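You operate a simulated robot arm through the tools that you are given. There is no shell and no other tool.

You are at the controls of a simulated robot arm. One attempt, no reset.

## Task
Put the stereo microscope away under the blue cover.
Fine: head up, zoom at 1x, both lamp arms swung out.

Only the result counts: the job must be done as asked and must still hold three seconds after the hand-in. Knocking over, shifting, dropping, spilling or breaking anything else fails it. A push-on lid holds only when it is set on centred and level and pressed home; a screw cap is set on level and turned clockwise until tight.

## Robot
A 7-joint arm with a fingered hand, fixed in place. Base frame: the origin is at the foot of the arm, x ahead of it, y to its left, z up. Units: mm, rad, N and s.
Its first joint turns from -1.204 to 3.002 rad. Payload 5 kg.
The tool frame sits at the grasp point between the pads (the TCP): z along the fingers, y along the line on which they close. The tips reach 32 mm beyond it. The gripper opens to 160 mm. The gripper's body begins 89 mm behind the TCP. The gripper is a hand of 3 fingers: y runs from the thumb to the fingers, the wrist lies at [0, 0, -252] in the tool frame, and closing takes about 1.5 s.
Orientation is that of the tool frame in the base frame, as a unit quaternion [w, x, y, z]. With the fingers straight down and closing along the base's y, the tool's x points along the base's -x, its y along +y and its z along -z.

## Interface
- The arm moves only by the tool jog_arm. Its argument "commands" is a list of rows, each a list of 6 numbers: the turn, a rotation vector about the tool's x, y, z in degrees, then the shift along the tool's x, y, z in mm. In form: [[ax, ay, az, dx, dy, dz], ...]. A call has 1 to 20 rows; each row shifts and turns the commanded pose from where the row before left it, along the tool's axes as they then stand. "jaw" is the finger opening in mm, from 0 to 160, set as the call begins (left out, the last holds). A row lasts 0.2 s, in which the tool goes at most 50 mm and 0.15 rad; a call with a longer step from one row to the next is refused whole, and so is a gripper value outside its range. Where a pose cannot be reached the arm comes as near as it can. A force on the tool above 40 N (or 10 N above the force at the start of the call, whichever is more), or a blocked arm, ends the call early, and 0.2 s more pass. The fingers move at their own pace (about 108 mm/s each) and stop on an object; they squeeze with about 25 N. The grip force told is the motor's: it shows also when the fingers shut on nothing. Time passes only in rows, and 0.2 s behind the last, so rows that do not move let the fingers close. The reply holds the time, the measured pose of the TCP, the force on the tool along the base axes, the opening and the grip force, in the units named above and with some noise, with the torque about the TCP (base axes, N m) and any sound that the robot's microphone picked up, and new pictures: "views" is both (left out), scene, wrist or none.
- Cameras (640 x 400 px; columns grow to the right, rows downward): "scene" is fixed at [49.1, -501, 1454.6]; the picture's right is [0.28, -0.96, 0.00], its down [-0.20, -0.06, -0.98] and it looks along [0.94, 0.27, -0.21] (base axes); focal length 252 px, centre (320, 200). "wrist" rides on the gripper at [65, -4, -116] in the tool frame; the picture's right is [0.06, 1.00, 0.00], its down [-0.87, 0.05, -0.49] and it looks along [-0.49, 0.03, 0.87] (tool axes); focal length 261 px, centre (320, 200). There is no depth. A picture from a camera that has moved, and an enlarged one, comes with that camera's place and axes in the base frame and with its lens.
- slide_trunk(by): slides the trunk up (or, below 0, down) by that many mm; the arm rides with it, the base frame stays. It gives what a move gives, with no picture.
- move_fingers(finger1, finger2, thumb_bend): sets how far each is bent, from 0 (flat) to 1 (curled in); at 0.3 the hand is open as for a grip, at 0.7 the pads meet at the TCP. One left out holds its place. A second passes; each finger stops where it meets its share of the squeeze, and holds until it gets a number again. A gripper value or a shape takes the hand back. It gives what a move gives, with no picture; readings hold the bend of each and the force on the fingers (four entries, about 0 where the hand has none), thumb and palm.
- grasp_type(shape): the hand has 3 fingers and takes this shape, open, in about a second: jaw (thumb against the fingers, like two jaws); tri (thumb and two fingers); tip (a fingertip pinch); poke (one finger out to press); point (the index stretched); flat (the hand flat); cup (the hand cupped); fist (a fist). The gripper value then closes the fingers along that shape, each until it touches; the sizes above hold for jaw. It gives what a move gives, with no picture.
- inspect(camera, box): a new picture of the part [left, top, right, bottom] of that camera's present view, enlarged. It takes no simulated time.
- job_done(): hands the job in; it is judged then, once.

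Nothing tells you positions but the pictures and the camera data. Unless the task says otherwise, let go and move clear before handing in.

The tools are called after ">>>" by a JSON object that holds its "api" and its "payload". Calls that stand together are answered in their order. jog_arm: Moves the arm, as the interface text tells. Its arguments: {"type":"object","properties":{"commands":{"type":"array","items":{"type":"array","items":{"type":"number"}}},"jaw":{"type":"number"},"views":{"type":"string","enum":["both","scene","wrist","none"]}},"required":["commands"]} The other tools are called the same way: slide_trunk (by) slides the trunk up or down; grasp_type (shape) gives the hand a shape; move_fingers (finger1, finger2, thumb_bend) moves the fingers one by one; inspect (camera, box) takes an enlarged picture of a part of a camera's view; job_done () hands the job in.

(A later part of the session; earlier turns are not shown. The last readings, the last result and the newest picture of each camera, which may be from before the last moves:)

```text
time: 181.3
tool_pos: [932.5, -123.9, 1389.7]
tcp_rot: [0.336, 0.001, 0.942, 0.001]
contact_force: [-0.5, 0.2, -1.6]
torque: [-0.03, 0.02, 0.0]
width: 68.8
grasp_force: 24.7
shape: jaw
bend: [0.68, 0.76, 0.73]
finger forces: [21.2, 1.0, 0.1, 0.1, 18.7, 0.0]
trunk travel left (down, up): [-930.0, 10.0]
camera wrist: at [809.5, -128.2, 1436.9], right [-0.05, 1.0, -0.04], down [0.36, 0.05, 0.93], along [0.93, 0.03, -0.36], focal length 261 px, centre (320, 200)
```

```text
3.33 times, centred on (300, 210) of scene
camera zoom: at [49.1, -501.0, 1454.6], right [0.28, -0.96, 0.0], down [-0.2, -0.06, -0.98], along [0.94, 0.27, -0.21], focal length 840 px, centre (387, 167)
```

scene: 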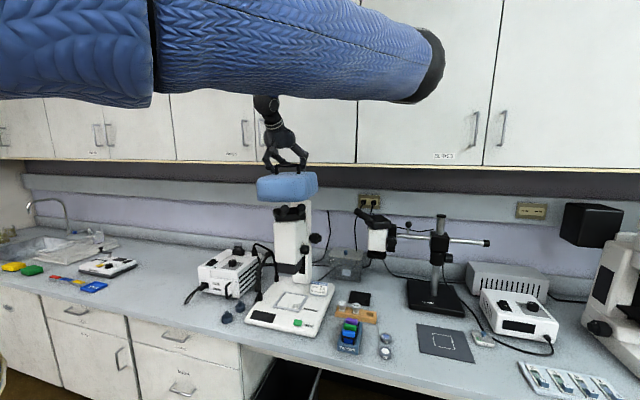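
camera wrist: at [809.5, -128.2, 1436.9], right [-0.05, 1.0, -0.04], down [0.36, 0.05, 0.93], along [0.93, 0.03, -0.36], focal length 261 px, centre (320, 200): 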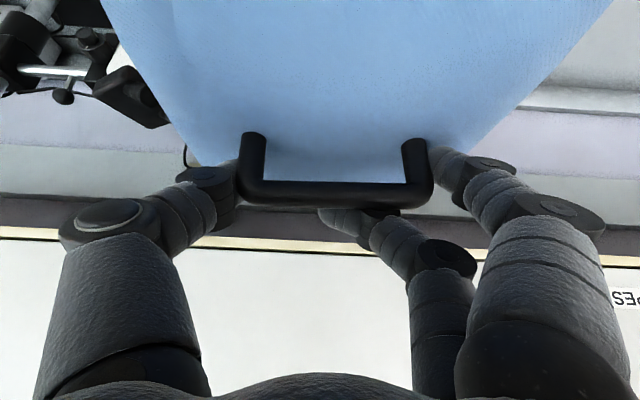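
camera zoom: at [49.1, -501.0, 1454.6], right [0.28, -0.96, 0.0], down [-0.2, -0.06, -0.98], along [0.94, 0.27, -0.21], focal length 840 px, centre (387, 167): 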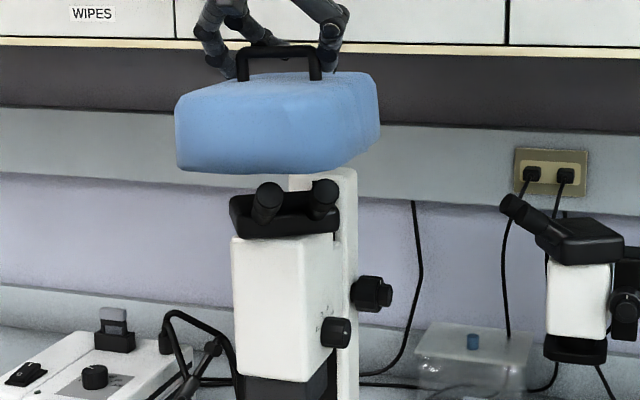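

The cover is right over the scope. The binocular is swivelled about 30°, so turning the cover about 18° the same way leaves an even clearance of ≈15 mm all round. I'll turn it and set its centre at about (925, −123).

>>> {"api": "jog_arm", "payload": {"commands": [[-3.8, 0, -4.64, 1, -1.7, -1], [-3.8, 0, -4.64, 1, -1.7, -1], [-3.8, 0, -4.64, 1, -1.7, -1], [0, 0, 0, 0, 0, 0], [0, 0, 0, 0, 0, 0]], "views": "both"}}

>>> {"api": "inspect", "payload": {"camera": "scene", "box": [230, 150, 360, 250]}}

```text
time: 182.5
tool_pos: [928.8, -130.1, 1389.1]
tcp_rot: [0.333, -0.146, 0.93, 0.053]
contact_force: [-0.7, -0.3, -2.7]
torque: [-0.02, -0.02, -0.01]
width: 68.8
grasp_force: 24.4
shape: jaw
bend: [0.68, 0.76, 0.73]
finger forces: [21.1, 0.9, 0.1, 0.0, 18.6, 0.0]
trunk travel left (down, up): [-930.0, 10.0]
camera wrist: at [813.6, -170.9, 1437.6], right [-0.35, 0.93, -0.04], down [0.33, 0.16, 0.93], along [0.88, 0.32, -0.36], focal length 261 px, centre (320, 200)
```

scene: 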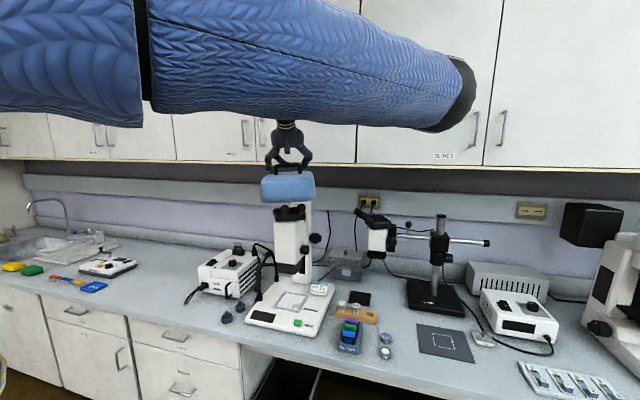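
wrist: 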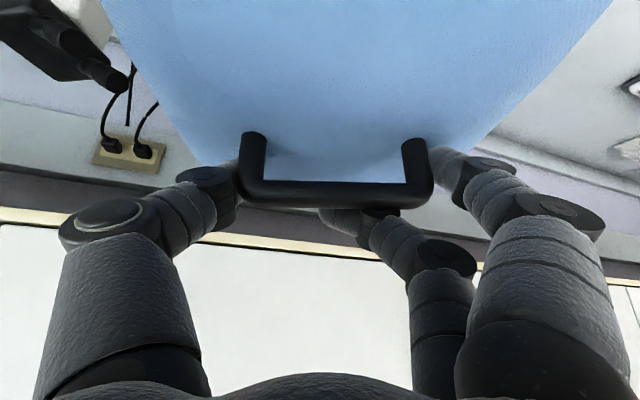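

```text
4.00 times, centred on (295, 200) of scene
camera zoom: at [49.1, -501.0, 1454.6], right [0.28, -0.96, 0.0], down [-0.2, -0.06, -0.98], along [0.94, 0.27, -0.21], focal length 1008 px, centre (420, 200)
```

zoom: 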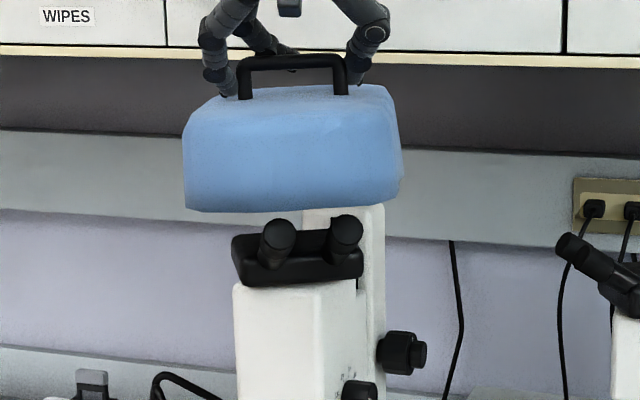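

Seen from the scene camera, the cover is centred over the binocular. I'll lower it in small steps, watching for any contact as the rim passes the eyepieces.

>>> {"api": "jog_arm", "payload": {"commands": [[0, 0, 0, 3.2, 0, 3.9], [0, 0, 0, 3.2, 0, 3.9], [0, 0, 0, 3.2, 0, 3.9], [0, 0, 0, 3.2, 0, 3.9], [0, 0, 0, 3.2, 0, 3.9], [0, 0, 0, 3.2, 0, 3.9], [0, 0, 0, 3.2, 0, 3.9], [0, 0, 0, 0, 0, 0]], "views": "none"}}

>>> {"api": "inspect", "payload": {"camera": "scene", "box": [230, 150, 360, 250]}}

```text
time: 184.3
tool_pos: [928.0, -129.9, 1353.9]
tcp_rot: [0.333, -0.146, 0.93, 0.053]
contact_force: [0.2, 0.4, -2.3]
torque: [-0.02, 0.05, -0.02]
width: 69.0
grasp_force: 24.8
shape: jaw
bend: [0.68, 0.76, 0.73]
finger forces: [21.0, 1.0, 0.0, 0.0, 18.7, 0.0]
trunk travel left (down, up): [-930.0, 10.0]
```

```text
4.00 times, centred on (295, 200) of scene
camera zoom: at [49.1, -501.0, 1454.6], right [0.28, -0.96, 0.0], down [-0.2, -0.06, -0.98], along [0.94, 0.27, -0.21], focal length 1008 px, centre (420, 200)
```

zoom: 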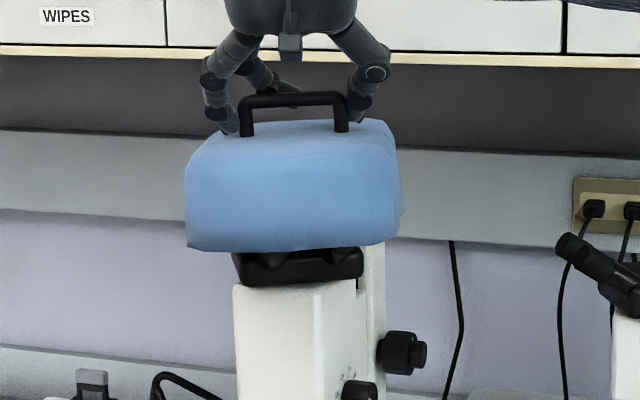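

The rim has passed the eyepiece tops with no contact. Continuing down.

>>> {"api": "jog_arm", "payload": {"commands": [[0, 0, 0, 3.2, 0, 3.9], [0, 0, 0, 3.2, 0, 3.9], [0, 0, 0, 3.2, 0, 3.9], [0, 0, 0, 3.2, 0, 3.9], [0, 0, 0, 3.2, 0, 3.9], [0, 0, 0, 0, 0, 0]], "views": "none"}}

>>> {"api": "inspect", "payload": {"camera": "scene", "box": [230, 150, 360, 250]}}

```text
time: 185.7
tool_pos: [928.1, -128.9, 1329.5]
tcp_rot: [0.333, -0.146, 0.93, 0.053]
contact_force: [0.3, 0.0, -2.9]
torque: [-0.01, 0.03, 0.0]
width: 68.7
grasp_force: 24.9
shape: jaw
bend: [0.68, 0.76, 0.73]
finger forces: [21.1, 1.0, 0.1, 0.0, 18.6, 0.0]
trunk travel left (down, up): [-930.0, 10.0]
```

```text
4.00 times, centred on (295, 200) of scene
camera zoom: at [49.1, -501.0, 1454.6], right [0.28, -0.96, 0.0], down [-0.2, -0.06, -0.98], along [0.94, 0.27, -0.21], focal length 1008 px, centre (420, 200)
```

zoom: 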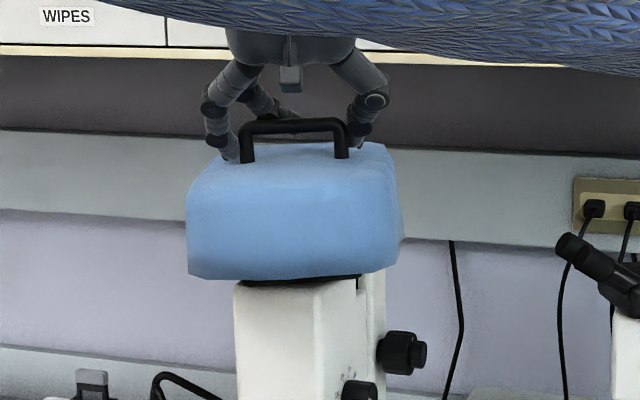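

Still free. I'll lower further with smaller steps near the expected seat.

>>> {"api": "jog_arm", "payload": {"commands": [[0, 0, 0, 3.2, 0, 3.9], [0, 0, 0, 3.2, 0, 3.9], [0, 0, 0, 3.2, 0, 3.9], [0, 0, 0, 1.9, 0, 2.3], [0, 0, 0, 1.9, 0, 2.3], [0, 0, 0, 0, 0, 0]], "views": "none"}}

>>> {"api": "inspect", "payload": {"camera": "scene", "box": [230, 160, 360, 260]}}

```text
time: 187.1
tool_pos: [928.3, -129.5, 1308.3]
tcp_rot: [0.334, -0.147, 0.93, 0.053]
contact_force: [0.6, 0.0, -2.2]
torque: [-0.02, 0.02, -0.01]
width: 68.7
grasp_force: 24.6
shape: jaw
bend: [0.68, 0.76, 0.73]
finger forces: [21.1, 0.9, 0.0, 0.0, 18.6, 0.0]
trunk travel left (down, up): [-930.0, 10.0]
```

```text
4.00 times, centred on (295, 210) of scene
camera zoom: at [49.1, -501.0, 1454.6], right [0.28, -0.96, 0.0], down [-0.2, -0.06, -0.98], along [0.94, 0.27, -0.21], focal length 1008 px, centre (420, 160)
```

zoom: 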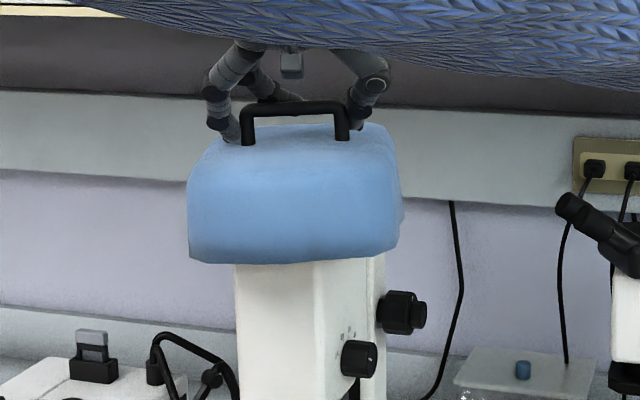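

>>> {"api": "jog_arm", "payload": {"commands": [[0, 0, 0, 1.9, 0, 2.3], [0, 0, 0, 1.9, 0, 2.3], [0, 0, 0, 1.9, 0, 2.3], [0, 0, 0, 1.9, 0, 2.3], [0, 0, 0, 0, 0, 0]], "views": "none"}}

>>> {"api": "inspect", "payload": {"camera": "scene", "box": [230, 160, 360, 260]}}

```text
time: 188.3
tool_pos: [928.4, -129.2, 1295.8]
tcp_rot: [0.332, -0.146, 0.93, 0.053]
contact_force: [-0.1, -0.2, 0.2]
torque: [-0.02, 0.07, -0.03]
width: 68.3
grasp_force: 24.8
shape: jaw
bend: [0.68, 0.76, 0.73]
finger forces: [21.0, 3.0, 0.0, 0.1, 18.8, 0.0]
trunk travel left (down, up): [-930.0, 10.0]
```

```text
4.00 times, centred on (295, 210) of scene
camera zoom: at [49.1, -501.0, 1454.6], right [0.28, -0.96, 0.0], down [-0.2, -0.06, -0.98], along [0.94, 0.27, -0.21], focal length 1008 px, centre (420, 160)
```

zoom: 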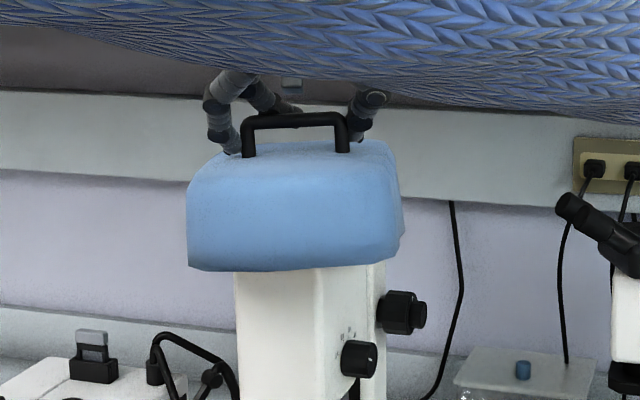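

The weight has just come off the hand at z≈1296, so the cover is touching. I'll look closely for tilt.

>>> {"api": "inspect", "payload": {"camera": "scene", "box": [260, 180, 340, 240]}}

>>> {"api": "inspect", "payload": {"camera": "wrist", "box": [0, 0, 640, 400]}}

```text
6.67 times, centred on (300, 210) of scene
camera zoom: at [49.1, -501.0, 1454.6], right [0.28, -0.96, 0.0], down [-0.2, -0.06, -0.98], along [0.94, 0.27, -0.21], focal length 1680 px, centre (453, 133)
```

zoom: 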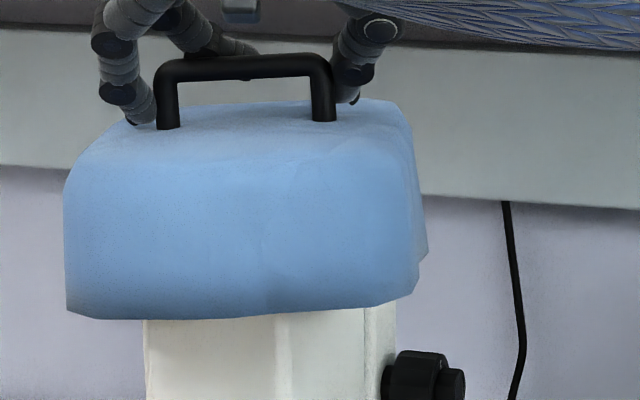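

```text
1.00 times, centred on (320, 200) of wrist (not enlarged: the box is as wide or as high as the picture)
camera zoom: at [813.2, -171.2, 1344.0], right [-0.35, 0.94, -0.04], down [0.33, 0.16, 0.93], along [0.88, 0.32, -0.36], focal length 261 px, centre (320, 200)
```

zoom: 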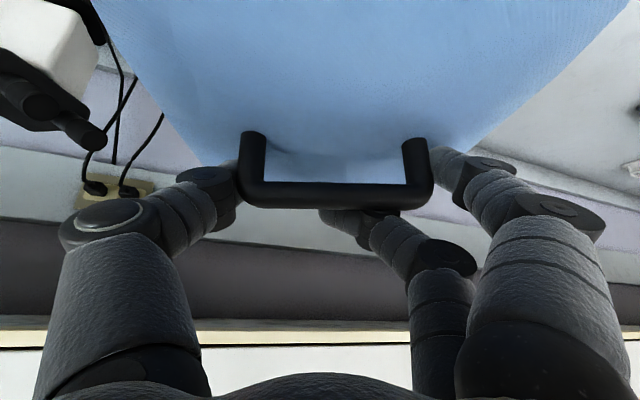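

The cover is level and just resting. I'll press down a few millimetres gently to see whether it seats.

>>> {"api": "jog_arm", "payload": {"commands": [[0, 0, 0, 1.3, 0, 1.5], [0, 0, 0, 1.3, 0, 1.5], [0, 0, 0, 0, 0, 0]], "views": "wrist"}}

>>> {"api": "inspect", "payload": {"camera": "scene", "box": [260, 180, 340, 240]}}

```text
time: 189.1
tool_pos: [928.0, -130.4, 1291.3]
tcp_rot: [0.333, -0.146, 0.93, 0.053]
contact_force: [1.8, -0.8, -0.5]
torque: [-0.03, 0.17, 0.02]
width: 68.4
grasp_force: 24.6
shape: jaw
bend: [0.68, 0.76, 0.73]
finger forces: [20.8, 5.2, 0.0, 0.1, 18.9, 0.1]
trunk travel left (down, up): [-930.0, 10.0]
camera wrist: at [813.0, -171.3, 1340.1], right [-0.35, 0.94, -0.04], down [0.33, 0.16, 0.93], along [0.88, 0.32, -0.36], focal length 261 px, centre (320, 200)
```

wrist: 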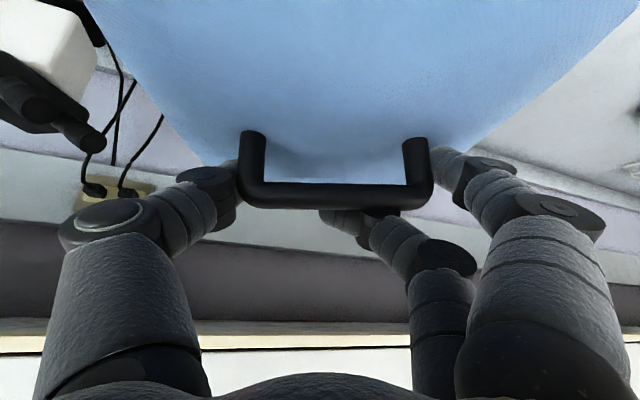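

```text
6.67 times, centred on (300, 210) of scene
camera zoom: at [49.1, -501.0, 1454.6], right [0.28, -0.96, 0.0], down [-0.2, -0.06, -0.98], along [0.94, 0.27, -0.21], focal length 1680 px, centre (453, 133)
```

zoom: 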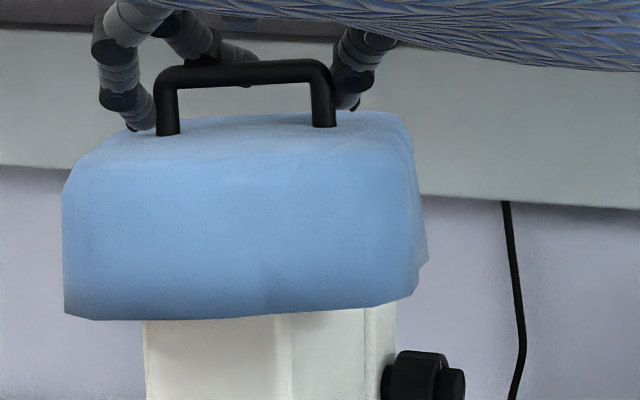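

The front is now carried by the eyepieces and the back would tip down if I let go here. Turned square (yaw 0) the cover fits the swivelled binocular much more snugly, which should hold it level. I'll lift a few millimetres off contact and turn it back in small steps, watching the forces.

>>> {"api": "jog_arm", "payload": {"commands": [[0, 0, 0, -2.5, 0, -3.1], [0, 0, 0, -2.5, 0, -3.1], [0, 0, 0, 0, 0, 0], [1.9, 0, 2.32, 0, 0, 0], [1.9, 0, 2.32, -0.8, 0, 0.6], [0, 0, 0, 0, 0, 0]], "views": "none"}}

>>> {"api": "inspect", "payload": {"camera": "scene", "box": [260, 180, 340, 240]}}

```text
time: 190.5
tool_pos: [928.0, -131.4, 1299.0]
tcp_rot: [0.335, -0.097, 0.937, 0.035]
contact_force: [0.7, -0.3, -1.4]
torque: [0.0, 0.0, 0.04]
width: 68.7
grasp_force: 24.6
shape: jaw
bend: [0.68, 0.76, 0.73]
finger forces: [21.1, 1.3, 0.0, 0.0, 18.5, 0.0]
trunk travel left (down, up): [-930.0, 10.0]
```

```text
6.67 times, centred on (300, 210) of scene
camera zoom: at [49.1, -501.0, 1454.6], right [0.28, -0.96, 0.0], down [-0.2, -0.06, -0.98], along [0.94, 0.27, -0.21], focal length 1680 px, centre (453, 133)
```

zoom: 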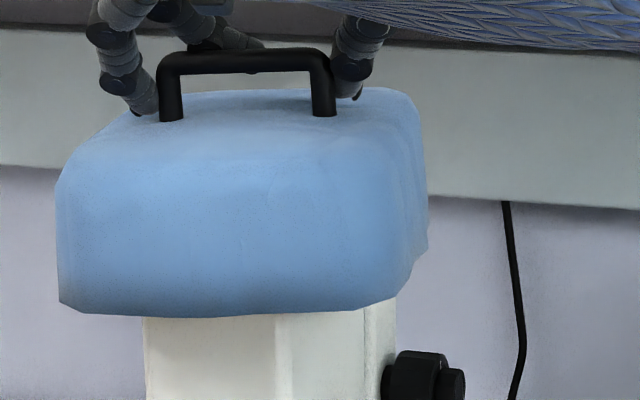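

>>> {"api": "jog_arm", "payload": {"commands": [[0, 0, 0, -1.9, 0, -2.3], [1.9, 0, 2.32, -0.6, 0.8, 0.5], [1.9, 0, 2.32, -0.6, 0.8, 0.5], [0, 0, 0, 0, 0, 0]], "views": "none"}}

>>> {"api": "inspect", "payload": {"camera": "scene", "box": [260, 180, 340, 240]}}

```text
time: 191.5
tool_pos: [930.3, -129.2, 1302.4]
tcp_rot: [0.336, -0.048, 0.94, 0.018]
contact_force: [0.3, 0.6, -2.4]
torque: [0.0, -0.02, 0.01]
width: 68.5
grasp_force: 25.1
shape: jaw
bend: [0.68, 0.76, 0.73]
finger forces: [21.1, 1.1, 0.1, 0.0, 18.3, 0.0]
trunk travel left (down, up): [-930.0, 10.0]
```

```text
6.67 times, centred on (300, 210) of scene
camera zoom: at [49.1, -501.0, 1454.6], right [0.28, -0.96, 0.0], down [-0.2, -0.06, -0.98], along [0.94, 0.27, -0.21], focal length 1680 px, centre (453, 133)
```

zoom: 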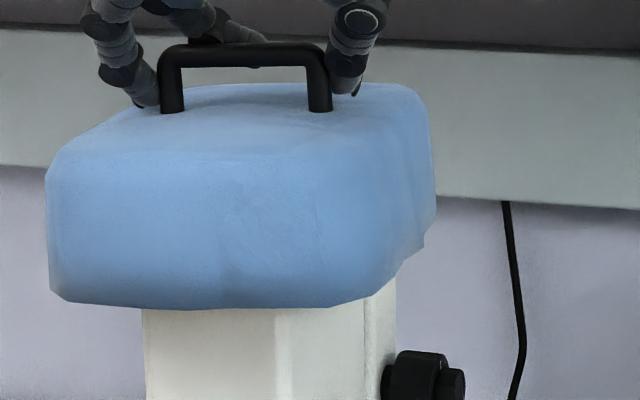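

Still free at yaw 6°. Turning the last 6°.

>>> {"api": "jog_arm", "payload": {"commands": [[1.9, 0, 2.32, -0.6, 0, 0.5], [1.8, 0, 2.2, -0.6, 0, 0.5], [0, 0, 0, 0, 0, 0]], "views": "none"}}

>>> {"api": "inspect", "payload": {"camera": "scene", "box": [260, 180, 340, 240]}}

```text
time: 192.3
tool_pos: [932.3, -128.3, 1303.0]
tcp_rot: [0.336, 0.001, 0.942, 0.0]
contact_force: [-0.6, 0.0, -2.3]
torque: [0.0, 0.02, -0.01]
width: 68.2
grasp_force: 25.4
shape: jaw
bend: [0.68, 0.76, 0.73]
finger forces: [21.1, 1.1, 0.0, 0.0, 18.4, 0.0]
trunk travel left (down, up): [-930.0, 10.0]
```

```text
6.67 times, centred on (300, 210) of scene
camera zoom: at [49.1, -501.0, 1454.6], right [0.28, -0.96, 0.0], down [-0.2, -0.06, -0.98], along [0.94, 0.27, -0.21], focal length 1680 px, centre (453, 133)
```

zoom: 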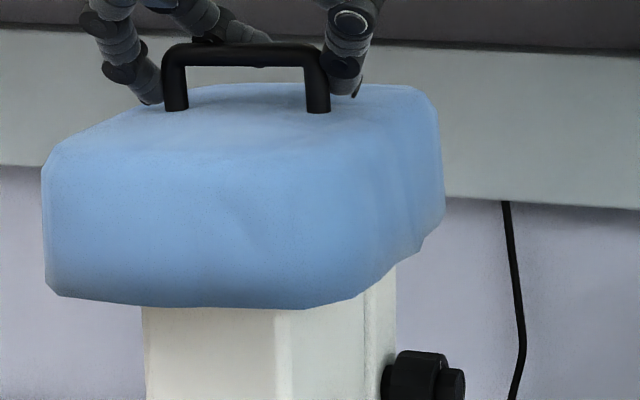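

It is free even at yaw 0, so the cover fits squarely. Now I'll lower gently to contact in this orientation.

>>> {"api": "jog_arm", "payload": {"commands": [[0, 0, 0, 1.3, 0, 1.5], [0, 0, 0, 1.3, 0, 1.5], [0, 0, 0, 1.3, 0, 1.5], [0, 0, 0, 0, 0, 0]], "views": "none"}}

>>> {"api": "jog_arm", "payload": {"commands": [[0, 0, 0, 1.3, 0, 1.5], [0, 0, 0, 0, 0, 0]], "views": "none"}}

>>> {"api": "jog_arm", "payload": {"commands": [[0, 0, 0, 1.3, 0, 1.5], [0, 0, 0, 0, 0, 0]], "views": "none"}}

>>> {"api": "inspect", "payload": {"camera": "scene", "box": [260, 180, 340, 240]}}

```text
time: 193.3
tool_pos: [931.8, -127.4, 1296.8]
tcp_rot: [0.337, -0.001, 0.942, 0.002]
contact_force: [-0.1, 1.1, -2.4]
torque: [0.01, 0.02, -0.02]
width: 68.1
grasp_force: 25.0
shape: jaw
bend: [0.68, 0.76, 0.73]
finger forces: [21.2, 1.7, 0.1, 0.0, 18.2, 0.0]
trunk travel left (down, up): [-930.0, 10.0]
```

```text
time: 193.9
tool_pos: [931.8, -127.6, 1295.3]
tcp_rot: [0.337, 0.0, 0.942, 0.001]
contact_force: [0.3, -1.0, -1.6]
torque: [-0.02, 0.06, -0.01]
width: 68.5
grasp_force: 25.2
shape: jaw
bend: [0.68, 0.76, 0.73]
finger forces: [21.2, 2.3, 0.0, 0.0, 18.6, 0.0]
trunk travel left (down, up): [-930.0, 10.0]
```

```text
time: 194.5
tool_pos: [931.8, -127.1, 1292.5]
tcp_rot: [0.337, 0.0, 0.942, 0.001]
contact_force: [0.2, -0.6, -0.7]
torque: [-0.04, 0.1, 0.04]
width: 68.2
grasp_force: 25.0
shape: jaw
bend: [0.68, 0.76, 0.73]
finger forces: [20.9, 2.8, 0.1, 0.1, 18.8, 0.0]
trunk travel left (down, up): [-930.0, 10.0]
```

```text
6.67 times, centred on (300, 210) of scene
camera zoom: at [49.1, -501.0, 1454.6], right [0.28, -0.96, 0.0], down [-0.2, -0.06, -0.98], along [0.94, 0.27, -0.21], focal length 1680 px, centre (453, 133)
```

zoom: 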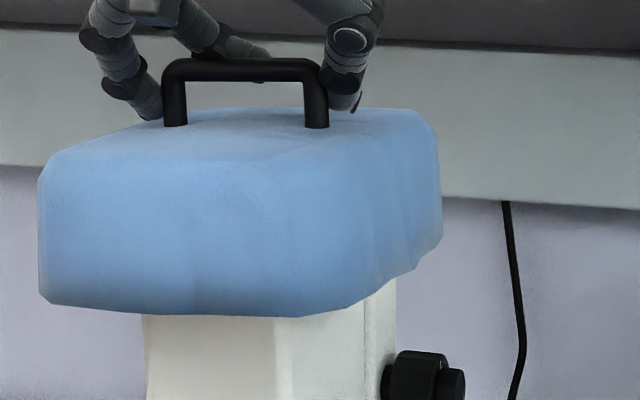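

It's pivoting back on the eyepieces again as I lower. I'll follow it down slowly to find where it comes to rest on its own.

>>> {"api": "jog_arm", "payload": {"commands": [[0, 0, 0, 1.3, 0, 1.5], [0, 0, 0, 1.3, 0, 1.5], [0, 0, 0, 0, 0, 0]], "views": "none"}}

>>> {"api": "jog_arm", "payload": {"commands": [[0, 0, 0, 1.3, 0, 1.5], [0, 0, 0, 1.3, 0, 1.5], [0, 0, 0, 0, 0, 0]], "views": "none"}}

>>> {"api": "inspect", "payload": {"camera": "scene", "box": [260, 180, 340, 240]}}

```text
time: 195.3
tool_pos: [930.8, -128.1, 1288.7]
tcp_rot: [0.338, 0.001, 0.941, 0.0]
contact_force: [2.2, -1.0, 3.3]
torque: [-0.06, 0.16, 0.06]
width: 68.3
grasp_force: 25.1
shape: jaw
bend: [0.68, 0.76, 0.73]
finger forces: [20.6, 5.5, 0.0, 0.0, 19.5, 0.1]
trunk travel left (down, up): [-930.0, 10.0]
```

```text
time: 196.1
tool_pos: [930.9, -127.8, 1283.9]
tcp_rot: [0.336, 0.0, 0.942, 0.001]
contact_force: [2.2, -2.1, 5.2]
torque: [-0.13, 0.11, 0.08]
width: 68.6
grasp_force: 25.3
shape: jaw
bend: [0.68, 0.76, 0.74]
finger forces: [20.3, 5.4, 0.0, 0.1, 20.3, 0.1]
trunk travel left (down, up): [-930.0, 10.0]
```

```text
6.67 times, centred on (300, 210) of scene
camera zoom: at [49.1, -501.0, 1454.6], right [0.28, -0.96, 0.0], down [-0.2, -0.06, -0.98], along [0.94, 0.27, -0.21], focal length 1680 px, centre (453, 133)
```

zoom: 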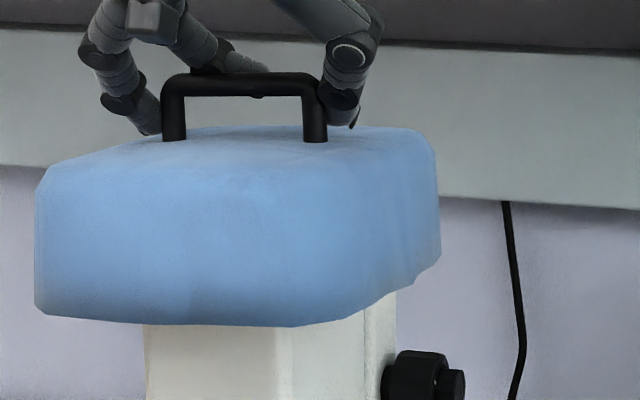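

The cover is still settling lower at both front and back with about 5–7 N, rather like a push fit. I'll keep pressing in small steps.

>>> {"api": "jog_arm", "payload": {"commands": [[0, 0, 0, 1.3, 0, 1.5], [0, 0, 0, 1.3, 0, 1.5], [0, 0, 0, 0, 0, 0]], "views": "none"}}

>>> {"api": "jog_arm", "payload": {"commands": [[0, 0, 0, 1.3, 0, 1.5], [0, 0, 0, 1.3, 0, 1.5], [0, 0, 0, 0, 0, 0]], "views": "wrist"}}

>>> {"api": "inspect", "payload": {"camera": "scene", "box": [260, 180, 340, 240]}}

```text
time: 196.9
tool_pos: [931.5, -127.8, 1280.5]
tcp_rot: [0.337, 0.0, 0.942, 0.0]
contact_force: [2.8, -2.3, 6.3]
torque: [-0.06, 0.13, 0.08]
width: 68.6
grasp_force: 24.9
shape: jaw
bend: [0.68, 0.76, 0.74]
finger forces: [20.4, 5.6, 0.0, 0.0, 20.2, 0.1]
trunk travel left (down, up): [-930.0, 10.0]
```

```text
time: 197.7
tool_pos: [931.2, -127.8, 1276.6]
tcp_rot: [0.337, 0.0, 0.941, 0.0]
contact_force: [3.0, -0.8, 6.1]
torque: [-0.01, 0.13, 0.11]
width: 68.4
grasp_force: 25.0
shape: jaw
bend: [0.68, 0.76, 0.74]
finger forces: [20.7, 5.7, 0.0, 0.0, 19.7, 0.1]
trunk travel left (down, up): [-930.0, 10.0]
camera wrist: at [808.8, -130.8, 1325.3], right [-0.05, 1.0, -0.04], down [0.36, 0.05, 0.93], along [0.93, 0.03, -0.36], focal length 261 px, centre (320, 200)
```

wrist: 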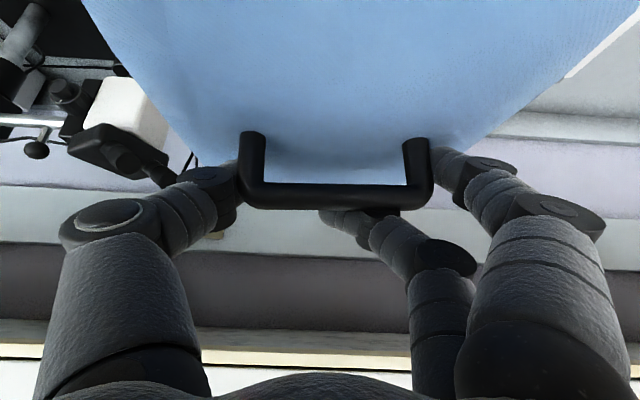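

```text
6.67 times, centred on (300, 210) of scene
camera zoom: at [49.1, -501.0, 1454.6], right [0.28, -0.96, 0.0], down [-0.2, -0.06, -0.98], along [0.94, 0.27, -0.21], focal length 1680 px, centre (453, 133)
```

zoom: 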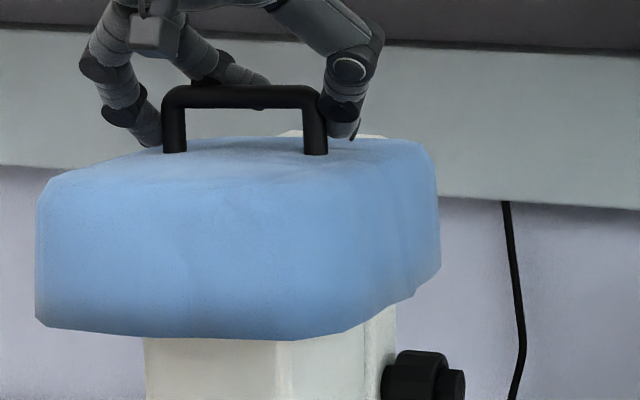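

The cover now moves straight down at a steady 6 N. I must check it isn't the microscope head itself being pushed down.

>>> {"api": "inspect", "payload": {"camera": "scene", "box": [265, 230, 329, 270]}}

>>> {"api": "inspect", "payload": {"camera": "scene", "box": [250, 180, 350, 280]}}

```text
10.00 times, centred on (297, 250) of scene
camera zoom: at [49.1, -501.0, 1454.6], right [0.28, -0.96, 0.0], down [-0.2, -0.06, -0.98], along [0.94, 0.27, -0.21], focal length 2520 px, centre (550, -300)
```

zoom: 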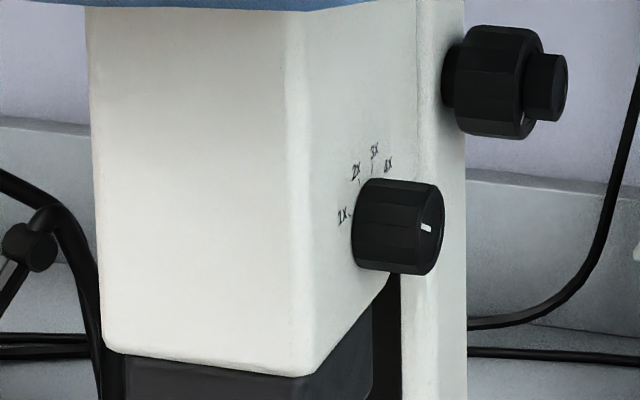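

```text
4.00 times, centred on (300, 230) of scene
camera zoom: at [49.1, -501.0, 1454.6], right [0.28, -0.96, 0.0], down [-0.2, -0.06, -0.98], along [0.94, 0.27, -0.21], focal length 1008 px, centre (400, 80)
```

zoom: 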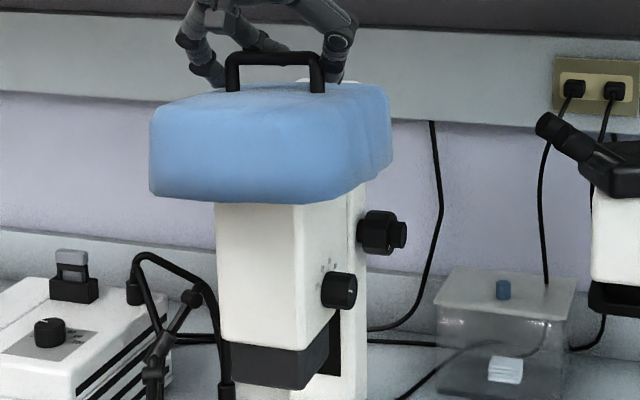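

The head has been pushed down about 12 mm, because its slide friction is only around 8 N. The cover itself is seated, tilted only about 4–5°. I'll ease off the pressure, release the cover here, and afterwards push the head back up to its stop from below, with the cover riding on it.

>>> {"api": "jog_arm", "payload": {"commands": [[0, 0, 0, -1.0, 0, -1.2], [0, 0, 0, 0, 0, 0]], "views": "none"}}

>>> {"api": "jog_arm", "payload": {"commands": [[0, 0, 0, -1.0, 0, -1.2], [0, 0, 0, 0, 0, 0]], "views": "none"}}

>>> {"api": "inspect", "payload": {"camera": "scene", "box": [260, 180, 340, 240]}}

```text
time: 198.3
tool_pos: [931.0, -126.6, 1277.6]
tcp_rot: [0.336, 0.0, 0.942, 0.0]
contact_force: [0.7, -1.0, -0.7]
torque: [-0.07, 0.12, 0.06]
width: 68.3
grasp_force: 25.0
shape: jaw
bend: [0.68, 0.76, 0.74]
finger forces: [21.0, 4.1, 0.1, 0.0, 18.8, 0.0]
trunk travel left (down, up): [-930.0, 10.0]
```

```text
time: 198.9
tool_pos: [930.4, -126.6, 1279.8]
tcp_rot: [0.336, 0.0, 0.942, 0.001]
contact_force: [0.4, 0.3, -0.6]
torque: [-0.01, 0.1, -0.06]
width: 68.1
grasp_force: 24.8
shape: jaw
bend: [0.68, 0.76, 0.74]
finger forces: [21.1, 3.1, 0.0, 0.1, 18.0, 0.0]
trunk travel left (down, up): [-930.0, 10.0]
```

```text
6.67 times, centred on (300, 210) of scene
camera zoom: at [49.1, -501.0, 1454.6], right [0.28, -0.96, 0.0], down [-0.2, -0.06, -0.98], along [0.94, 0.27, -0.21], focal length 1680 px, centre (453, 133)
```

zoom: 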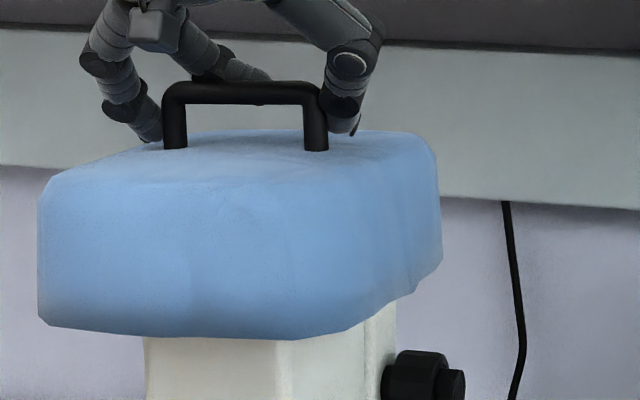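

>>> {"api": "jog_arm", "payload": {"commands": [[0, 0, 0, 0.6, 0, 0.8], [0, 0, 0, 0, 0, 0], [0, 0, 0, 0, 0, 0]], "views": "none"}}

>>> {"api": "jog_arm", "payload": {"commands": [[0, 0, 0, 0, 0, 0], [0, 0, 0, 0, 0, 0], [0, 0, 0, 0, 0, 0], [0, 0, 0, 0, 0, 0], [0, 0, 0, 0, 0, 0]], "jaw": 140, "views": "wrist"}}

>>> {"api": "inspect", "payload": {"camera": "scene", "box": [260, 180, 340, 240]}}

```text
time: 199.7
tool_pos: [932.1, -127.3, 1278.6]
tcp_rot: [0.337, 0.0, 0.941, 0.001]
contact_force: [-0.3, -0.8, -0.2]
torque: [-0.02, 0.09, 0.02]
width: 68.5
grasp_force: 24.9
shape: jaw
bend: [0.68, 0.76, 0.74]
finger forces: [20.9, 3.4, 0.0, 0.0, 18.9, 0.1]
trunk travel left (down, up): [-930.0, 10.0]
```

```text
time: 200.9
tool_pos: [931.8, -129.0, 1279.5]
tcp_rot: [0.337, -0.001, 0.942, 0.002]
contact_force: [-0.3, 0.2, 0.0]
torque: [0.0, 0.04, 0.01]
width: 139.9
grasp_force: 0.1
shape: jaw
bend: [0.51, 0.51, 0.47]
finger forces: [0.1, 0.1, 0.0, 0.0, 0.1, 0.0]
trunk travel left (down, up): [-930.0, 10.0]
camera wrist: at [809.1, -130.9, 1327.8], right [-0.05, 1.0, -0.04], down [0.36, 0.05, 0.93], along [0.93, 0.03, -0.36], focal length 261 px, centre (320, 200)
```

wrist: 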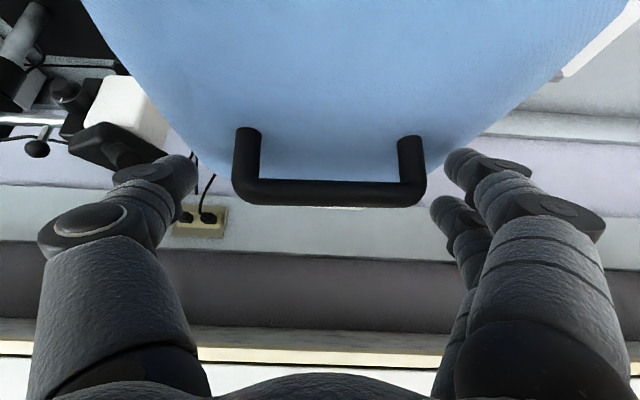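

```text
6.67 times, centred on (300, 210) of scene
camera zoom: at [49.1, -501.0, 1454.6], right [0.28, -0.96, 0.0], down [-0.2, -0.06, -0.98], along [0.94, 0.27, -0.21], focal length 1680 px, centre (453, 133)
```

zoom: 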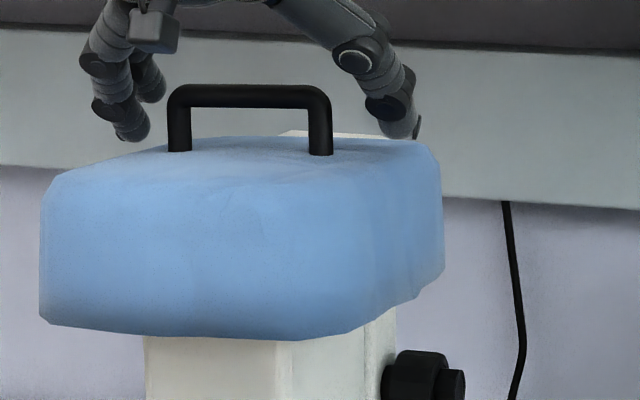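

The cover stays put on its own. I'll withdraw the hand up and back before lowering the trunk.

>>> {"api": "jog_arm", "payload": {"commands": [[0, 0, 0, 0, 0, -20], [0, 0, 0, 0, 0, -30], [0, 0, 0, 0, 0, -35], [0, 0, 0, 0, 0, -35], [0, 0, 0, 28, 0, -23], [0, 0, 0, 28, 0, -23], [0, 0, 0, 28, 0, -23], [0, 0, 0, 28, 0, -23], [0, 0, 0, 28, 0, -23], [0, 0, 0, 0, 0, 0]], "jaw": 140, "views": "both"}}

>>> {"api": "inspect", "payload": {"camera": "scene", "box": [240, 170, 360, 280]}}

```text
time: 203.1
tool_pos: [673.3, -128.4, 1372.0]
tcp_rot: [0.336, -0.001, 0.942, 0.001]
contact_force: [0.4, -0.9, 0.5]
torque: [0.0, 0.07, 0.03]
width: 139.7
grasp_force: 0.1
shape: jaw
bend: [0.51, 0.51, 0.47]
finger forces: [0.0, 0.0, 0.0, 0.1, 0.1, 0.1]
trunk travel left (down, up): [-930.0, 10.0]
camera wrist: at [550.3, -132.1, 1421.4], right [-0.05, 1.0, -0.04], down [0.36, 0.05, 0.93], along [0.93, 0.03, -0.36], focal length 261 px, centre (320, 200)
```

scene: 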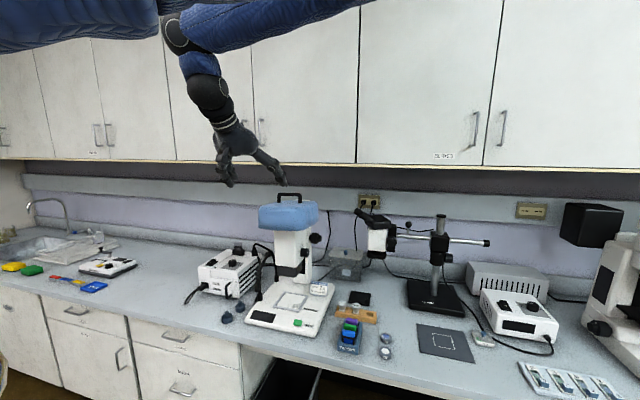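
wrist: 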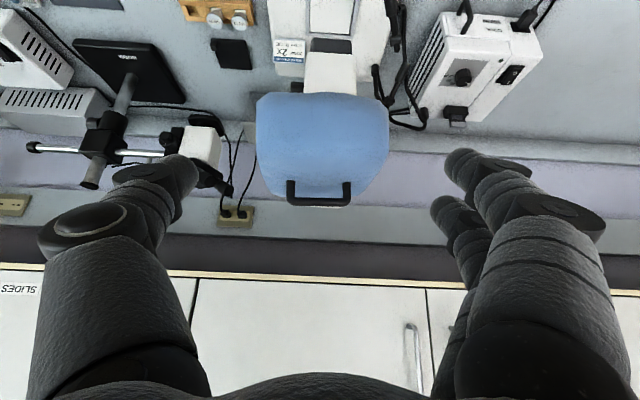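

```text
3.64 times, centred on (300, 225) of scene
camera zoom: at [49.1, -501.0, 1454.6], right [0.28, -0.96, 0.0], down [-0.2, -0.06, -0.98], along [0.94, 0.27, -0.21], focal length 916 px, centre (393, 109)
```

zoom: 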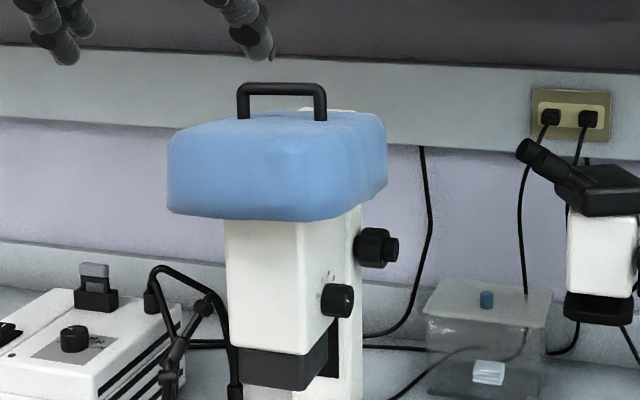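

The cover is sitting squarely on the head. Now I'll move right and lower the trunk, to come back under the objective and push the head up again.

>>> {"api": "jog_arm", "payload": {"commands": [[0, 0, 0, -4, -35, 4], [0, 0, 0, -4, -35, 4], [0, 0, 0, -4, -35, 4], [0, 0, 0, -4, -35, 4], [0, 0, 0, -4, -35, 4], [0, 0, 0, -4, -35, 4], [0, 0, 0, 0, 0, 0]], "jaw": 60, "views": "none"}}

>>> {"api": "slide_trunk", "payload": {"by": -380}}

```text
time: 204.7
tool_pos: [708.6, -337.8, 1369.8]
tcp_rot: [0.336, 0.0, 0.942, 0.0]
contact_force: [-0.2, 0.9, -0.3]
torque: [-0.01, -0.03, -0.03]
width: 60.6
grasp_force: 0.1
shape: jaw
bend: [0.73, 0.73, 0.7]
finger forces: [0.1, 0.1, 0.0, 0.0, 0.0, 0.1]
trunk travel left (down, up): [-930.0, 10.0]
```

```text
time: 208.4
tool_pos: [708.0, -338.0, 989.2]
tcp_rot: [0.338, 0.0, 0.941, 0.0]
contact_force: [-0.2, -0.3, -0.1]
torque: [0.02, -0.02, -0.01]
width: 60.4
grasp_force: 0.0
shape: jaw
bend: [0.73, 0.73, 0.7]
finger forces: [0.0, 0.1, 0.0, 0.0, 0.0, 0.1]
trunk travel left (down, up): [-550.0, 390.0]
```

>>> {"api": "jog_arm", "payload": {"commands": [[0, 0, 0, -22, 0, 12], [0, 0, 0, -22, 0, 12], [-5.27, 0, -6.41, 0, 0, 0], [-5.27, 0, -6.41, 0, 0, 0], [-5.27, 0, -6.41, 0, 0, 0], [-5.27, 0, -6.41, 0, 0, 0], [-5.27, 0, -6.41, 0, 0, 0], [-5.27, 0, -6.41, 0, 0, 0], [-5.27, 0, -6.41, 0, 0, 0], [0, -7.25, 0, 0, 0, 0], [0, -7.25, 0, 0, 0, 0], [0, -7.25, 0, 0, 0, 0], [0, -7.25, 0, 0, 0, 0], [0, -7.25, 0, 0, 0, 0], [0, -7.25, 0, 0, 0, 0], [0, -7.25, 0, 0, 0, 0], [-7, 0, 0, 0, 0, 0], [-7, 0, 0, 0, 0, 0], [-7, 0, 0, 0, 0, 0]], "jaw": 0, "views": "both"}}

```text
time: 212.4
tool_pos: [757.0, -339.3, 998.6]
tcp_rot: [0.546, -0.45, 0.544, 0.452]
contact_force: [0.2, -0.1, 0.2]
torque: [0.04, -0.02, -0.01]
width: 0.0
grasp_force: 25.5
shape: jaw
bend: [0.65, 0.65, 0.67]
finger forces: [0.1, 0.1, 0.1, 0.0, 0.0, 0.0]
trunk travel left (down, up): [-550.0, 390.0]
camera wrist: at [740.5, -452.4, 933.3], right [-0.98, 0.19, -0.06], down [-0.15, -0.48, 0.87], along [0.13, 0.86, 0.49], focal length 261 px, centre (320, 200)
```

scene: 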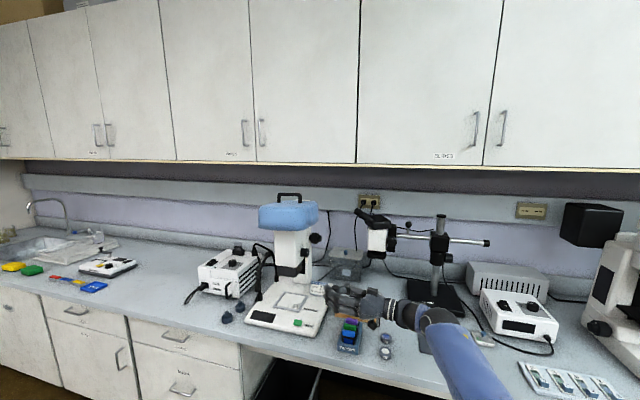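
wrist: 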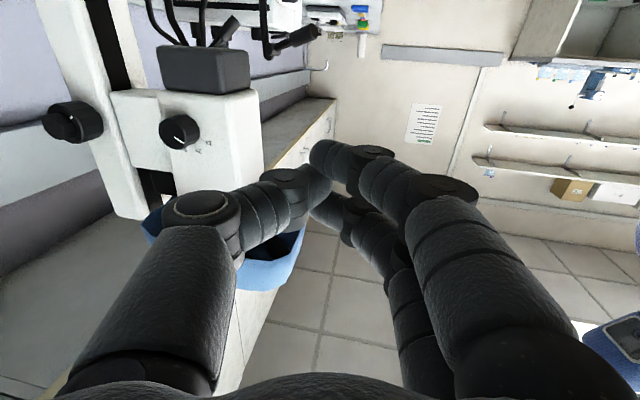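

From here the camera can see up under the cover. I'll take a closer look at how it sits.

>>> {"api": "inspect", "payload": {"camera": "wrist", "box": [120, 60, 340, 300]}}

>>> {"api": "inspect", "payload": {"camera": "scene", "box": [250, 185, 330, 245]}}

```text
1.67 times, centred on (230, 180) of wrist
camera zoom: at [740.5, -452.4, 933.3], right [-0.98, 0.19, -0.06], down [-0.15, -0.48, 0.87], along [0.13, 0.86, 0.49], focal length 434 px, centre (470, 233)
```

zoom: 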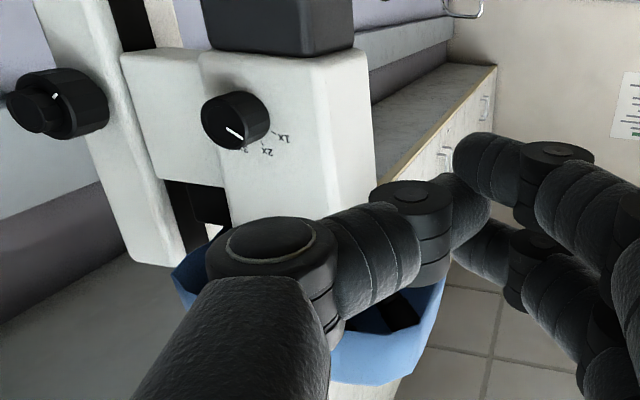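

```text
6.67 times, centred on (290, 215) of scene
camera zoom: at [49.1, -501.0, 1454.6], right [0.28, -0.96, 0.0], down [-0.2, -0.06, -0.98], along [0.94, 0.27, -0.21], focal length 1680 px, centre (520, 100)
```

zoom: 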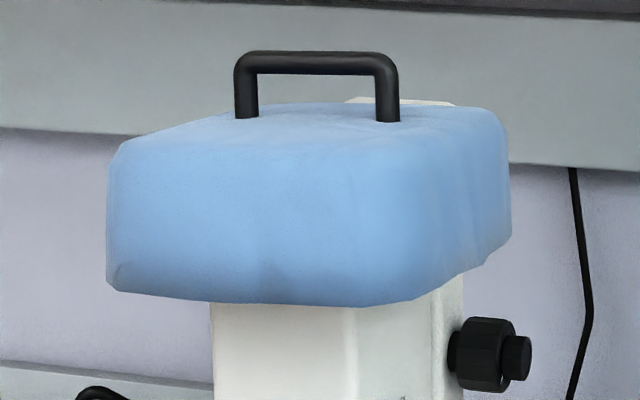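

The cover sits well with the eyepieces inside it. Now I'll go in under the objective from the right with fingers closed.

>>> {"api": "jog_arm", "payload": {"commands": [[0, 0, 0, 19.3, -32.9, 10.1], [0, 0, 0, 19.3, -32.9, 10.1], [0, 0, 0, 19.3, -32.9, 10.1], [0, 0, 0, 19.3, -32.9, 10.1], [0, 0, 0, 19.3, -32.9, 10.1], [0, 0, 0, 2, 3.2, 30], [0, 0, 0, 2, 3.2, 30], [0, 0, 0, 2, 3.2, 30], [0, 0, 0, 2, 3.2, 30], [0, 0, 0, 2, 3.2, 30], [0, 0, 0, 0, 3.2, 30], [0, 0, 0, 0, 3.2, 30], [0, 0, 0, 0, 0, 0]], "jaw": 0, "views": "wrist"}}

>>> {"api": "inspect", "payload": {"camera": "scene", "box": [240, 230, 350, 320]}}

```text
time: 215.2
tool_pos: [947.0, -111.3, 894.2]
tcp_rot: [0.546, -0.449, 0.544, 0.451]
contact_force: [1.0, -0.6, -0.6]
torque: [0.02, -0.03, 0.02]
width: 0.1
grasp_force: 24.4
shape: jaw
bend: [0.65, 0.65, 0.67]
finger forces: [0.1, 0.0, 0.1, 0.0, 0.1, 0.1]
trunk travel left (down, up): [-550.0, 390.0]
camera wrist: at [929.3, -224.2, 828.6], right [-0.98, 0.19, -0.06], down [-0.15, -0.48, 0.87], along [0.13, 0.86, 0.49], focal length 261 px, centre (320, 200)
```

wrist: 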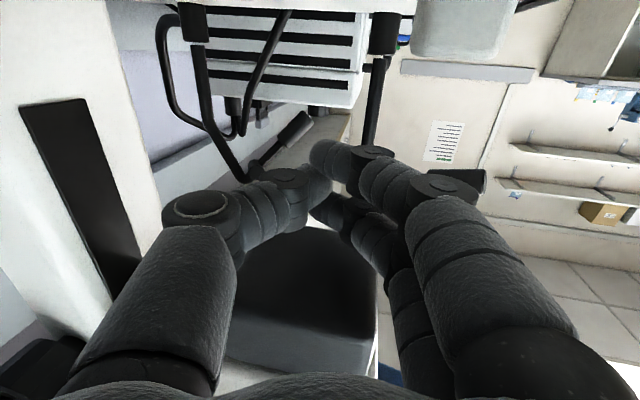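

```text
4.44 times, centred on (295, 275) of scene
camera zoom: at [49.1, -501.0, 1454.6], right [0.28, -0.96, 0.0], down [-0.2, -0.06, -0.98], along [0.94, 0.27, -0.21], focal length 1120 px, centre (431, -133)
```

zoom: 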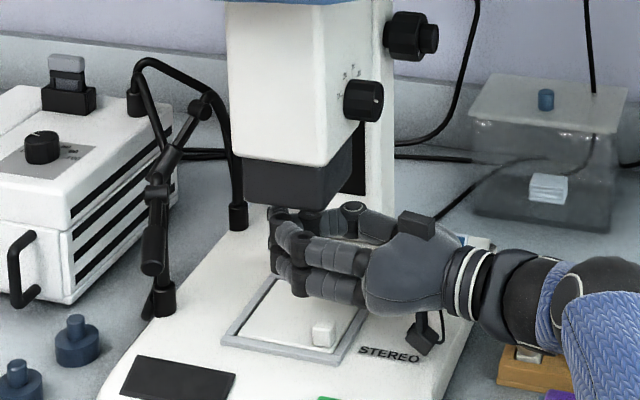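

The fingers are under the objective. I'll raise slowly until they touch and then push the head up, watching the force.

>>> {"api": "jog_arm", "payload": {"commands": [[0, 0, 0, -5, 0, 0], [0, 0, 0, -5, 0, 0], [0, 0, 0, -5, 0, 0], [0, 0, 0, 0, 0, 0]], "views": "none"}}

>>> {"api": "jog_arm", "payload": {"commands": [[0, 0, 0, -4, 0, 0], [0, 0, 0, -4, 0, 0], [0, 0, 0, 0, 0, 0]], "views": "none"}}

>>> {"api": "inspect", "payload": {"camera": "scene", "box": [265, 230, 329, 270]}}

```text
time: 216.2
tool_pos: [944.9, -109.3, 908.4]
tcp_rot: [0.546, -0.45, 0.544, 0.452]
contact_force: [0.7, 0.1, -0.3]
torque: [0.02, 0.01, 0.01]
width: 0.0
grasp_force: 25.0
shape: jaw
bend: [0.65, 0.65, 0.67]
finger forces: [0.0, 0.0, 0.1, 0.0, 0.0, 0.0]
trunk travel left (down, up): [-550.0, 390.0]
```

```text
time: 217.0
tool_pos: [946.1, -109.6, 915.3]
tcp_rot: [0.546, -0.449, 0.545, 0.451]
contact_force: [-4.7, 0.1, -12.0]
torque: [0.01, -0.45, -0.01]
width: 0.0
grasp_force: 25.4
shape: jaw
bend: [0.65, 0.65, 0.67]
finger forces: [0.0, 11.1, 0.0, 0.0, 0.1, 0.1]
trunk travel left (down, up): [-550.0, 390.0]
```

```text
10.00 times, centred on (297, 250) of scene
camera zoom: at [49.1, -501.0, 1454.6], right [0.28, -0.96, 0.0], down [-0.2, -0.06, -0.98], along [0.94, 0.27, -0.21], focal length 2520 px, centre (550, -300)
```

zoom: 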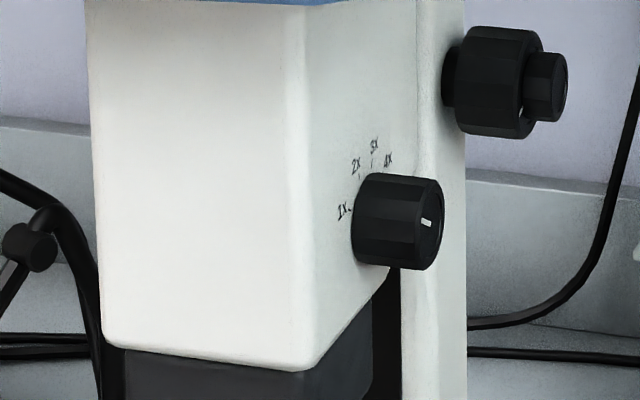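

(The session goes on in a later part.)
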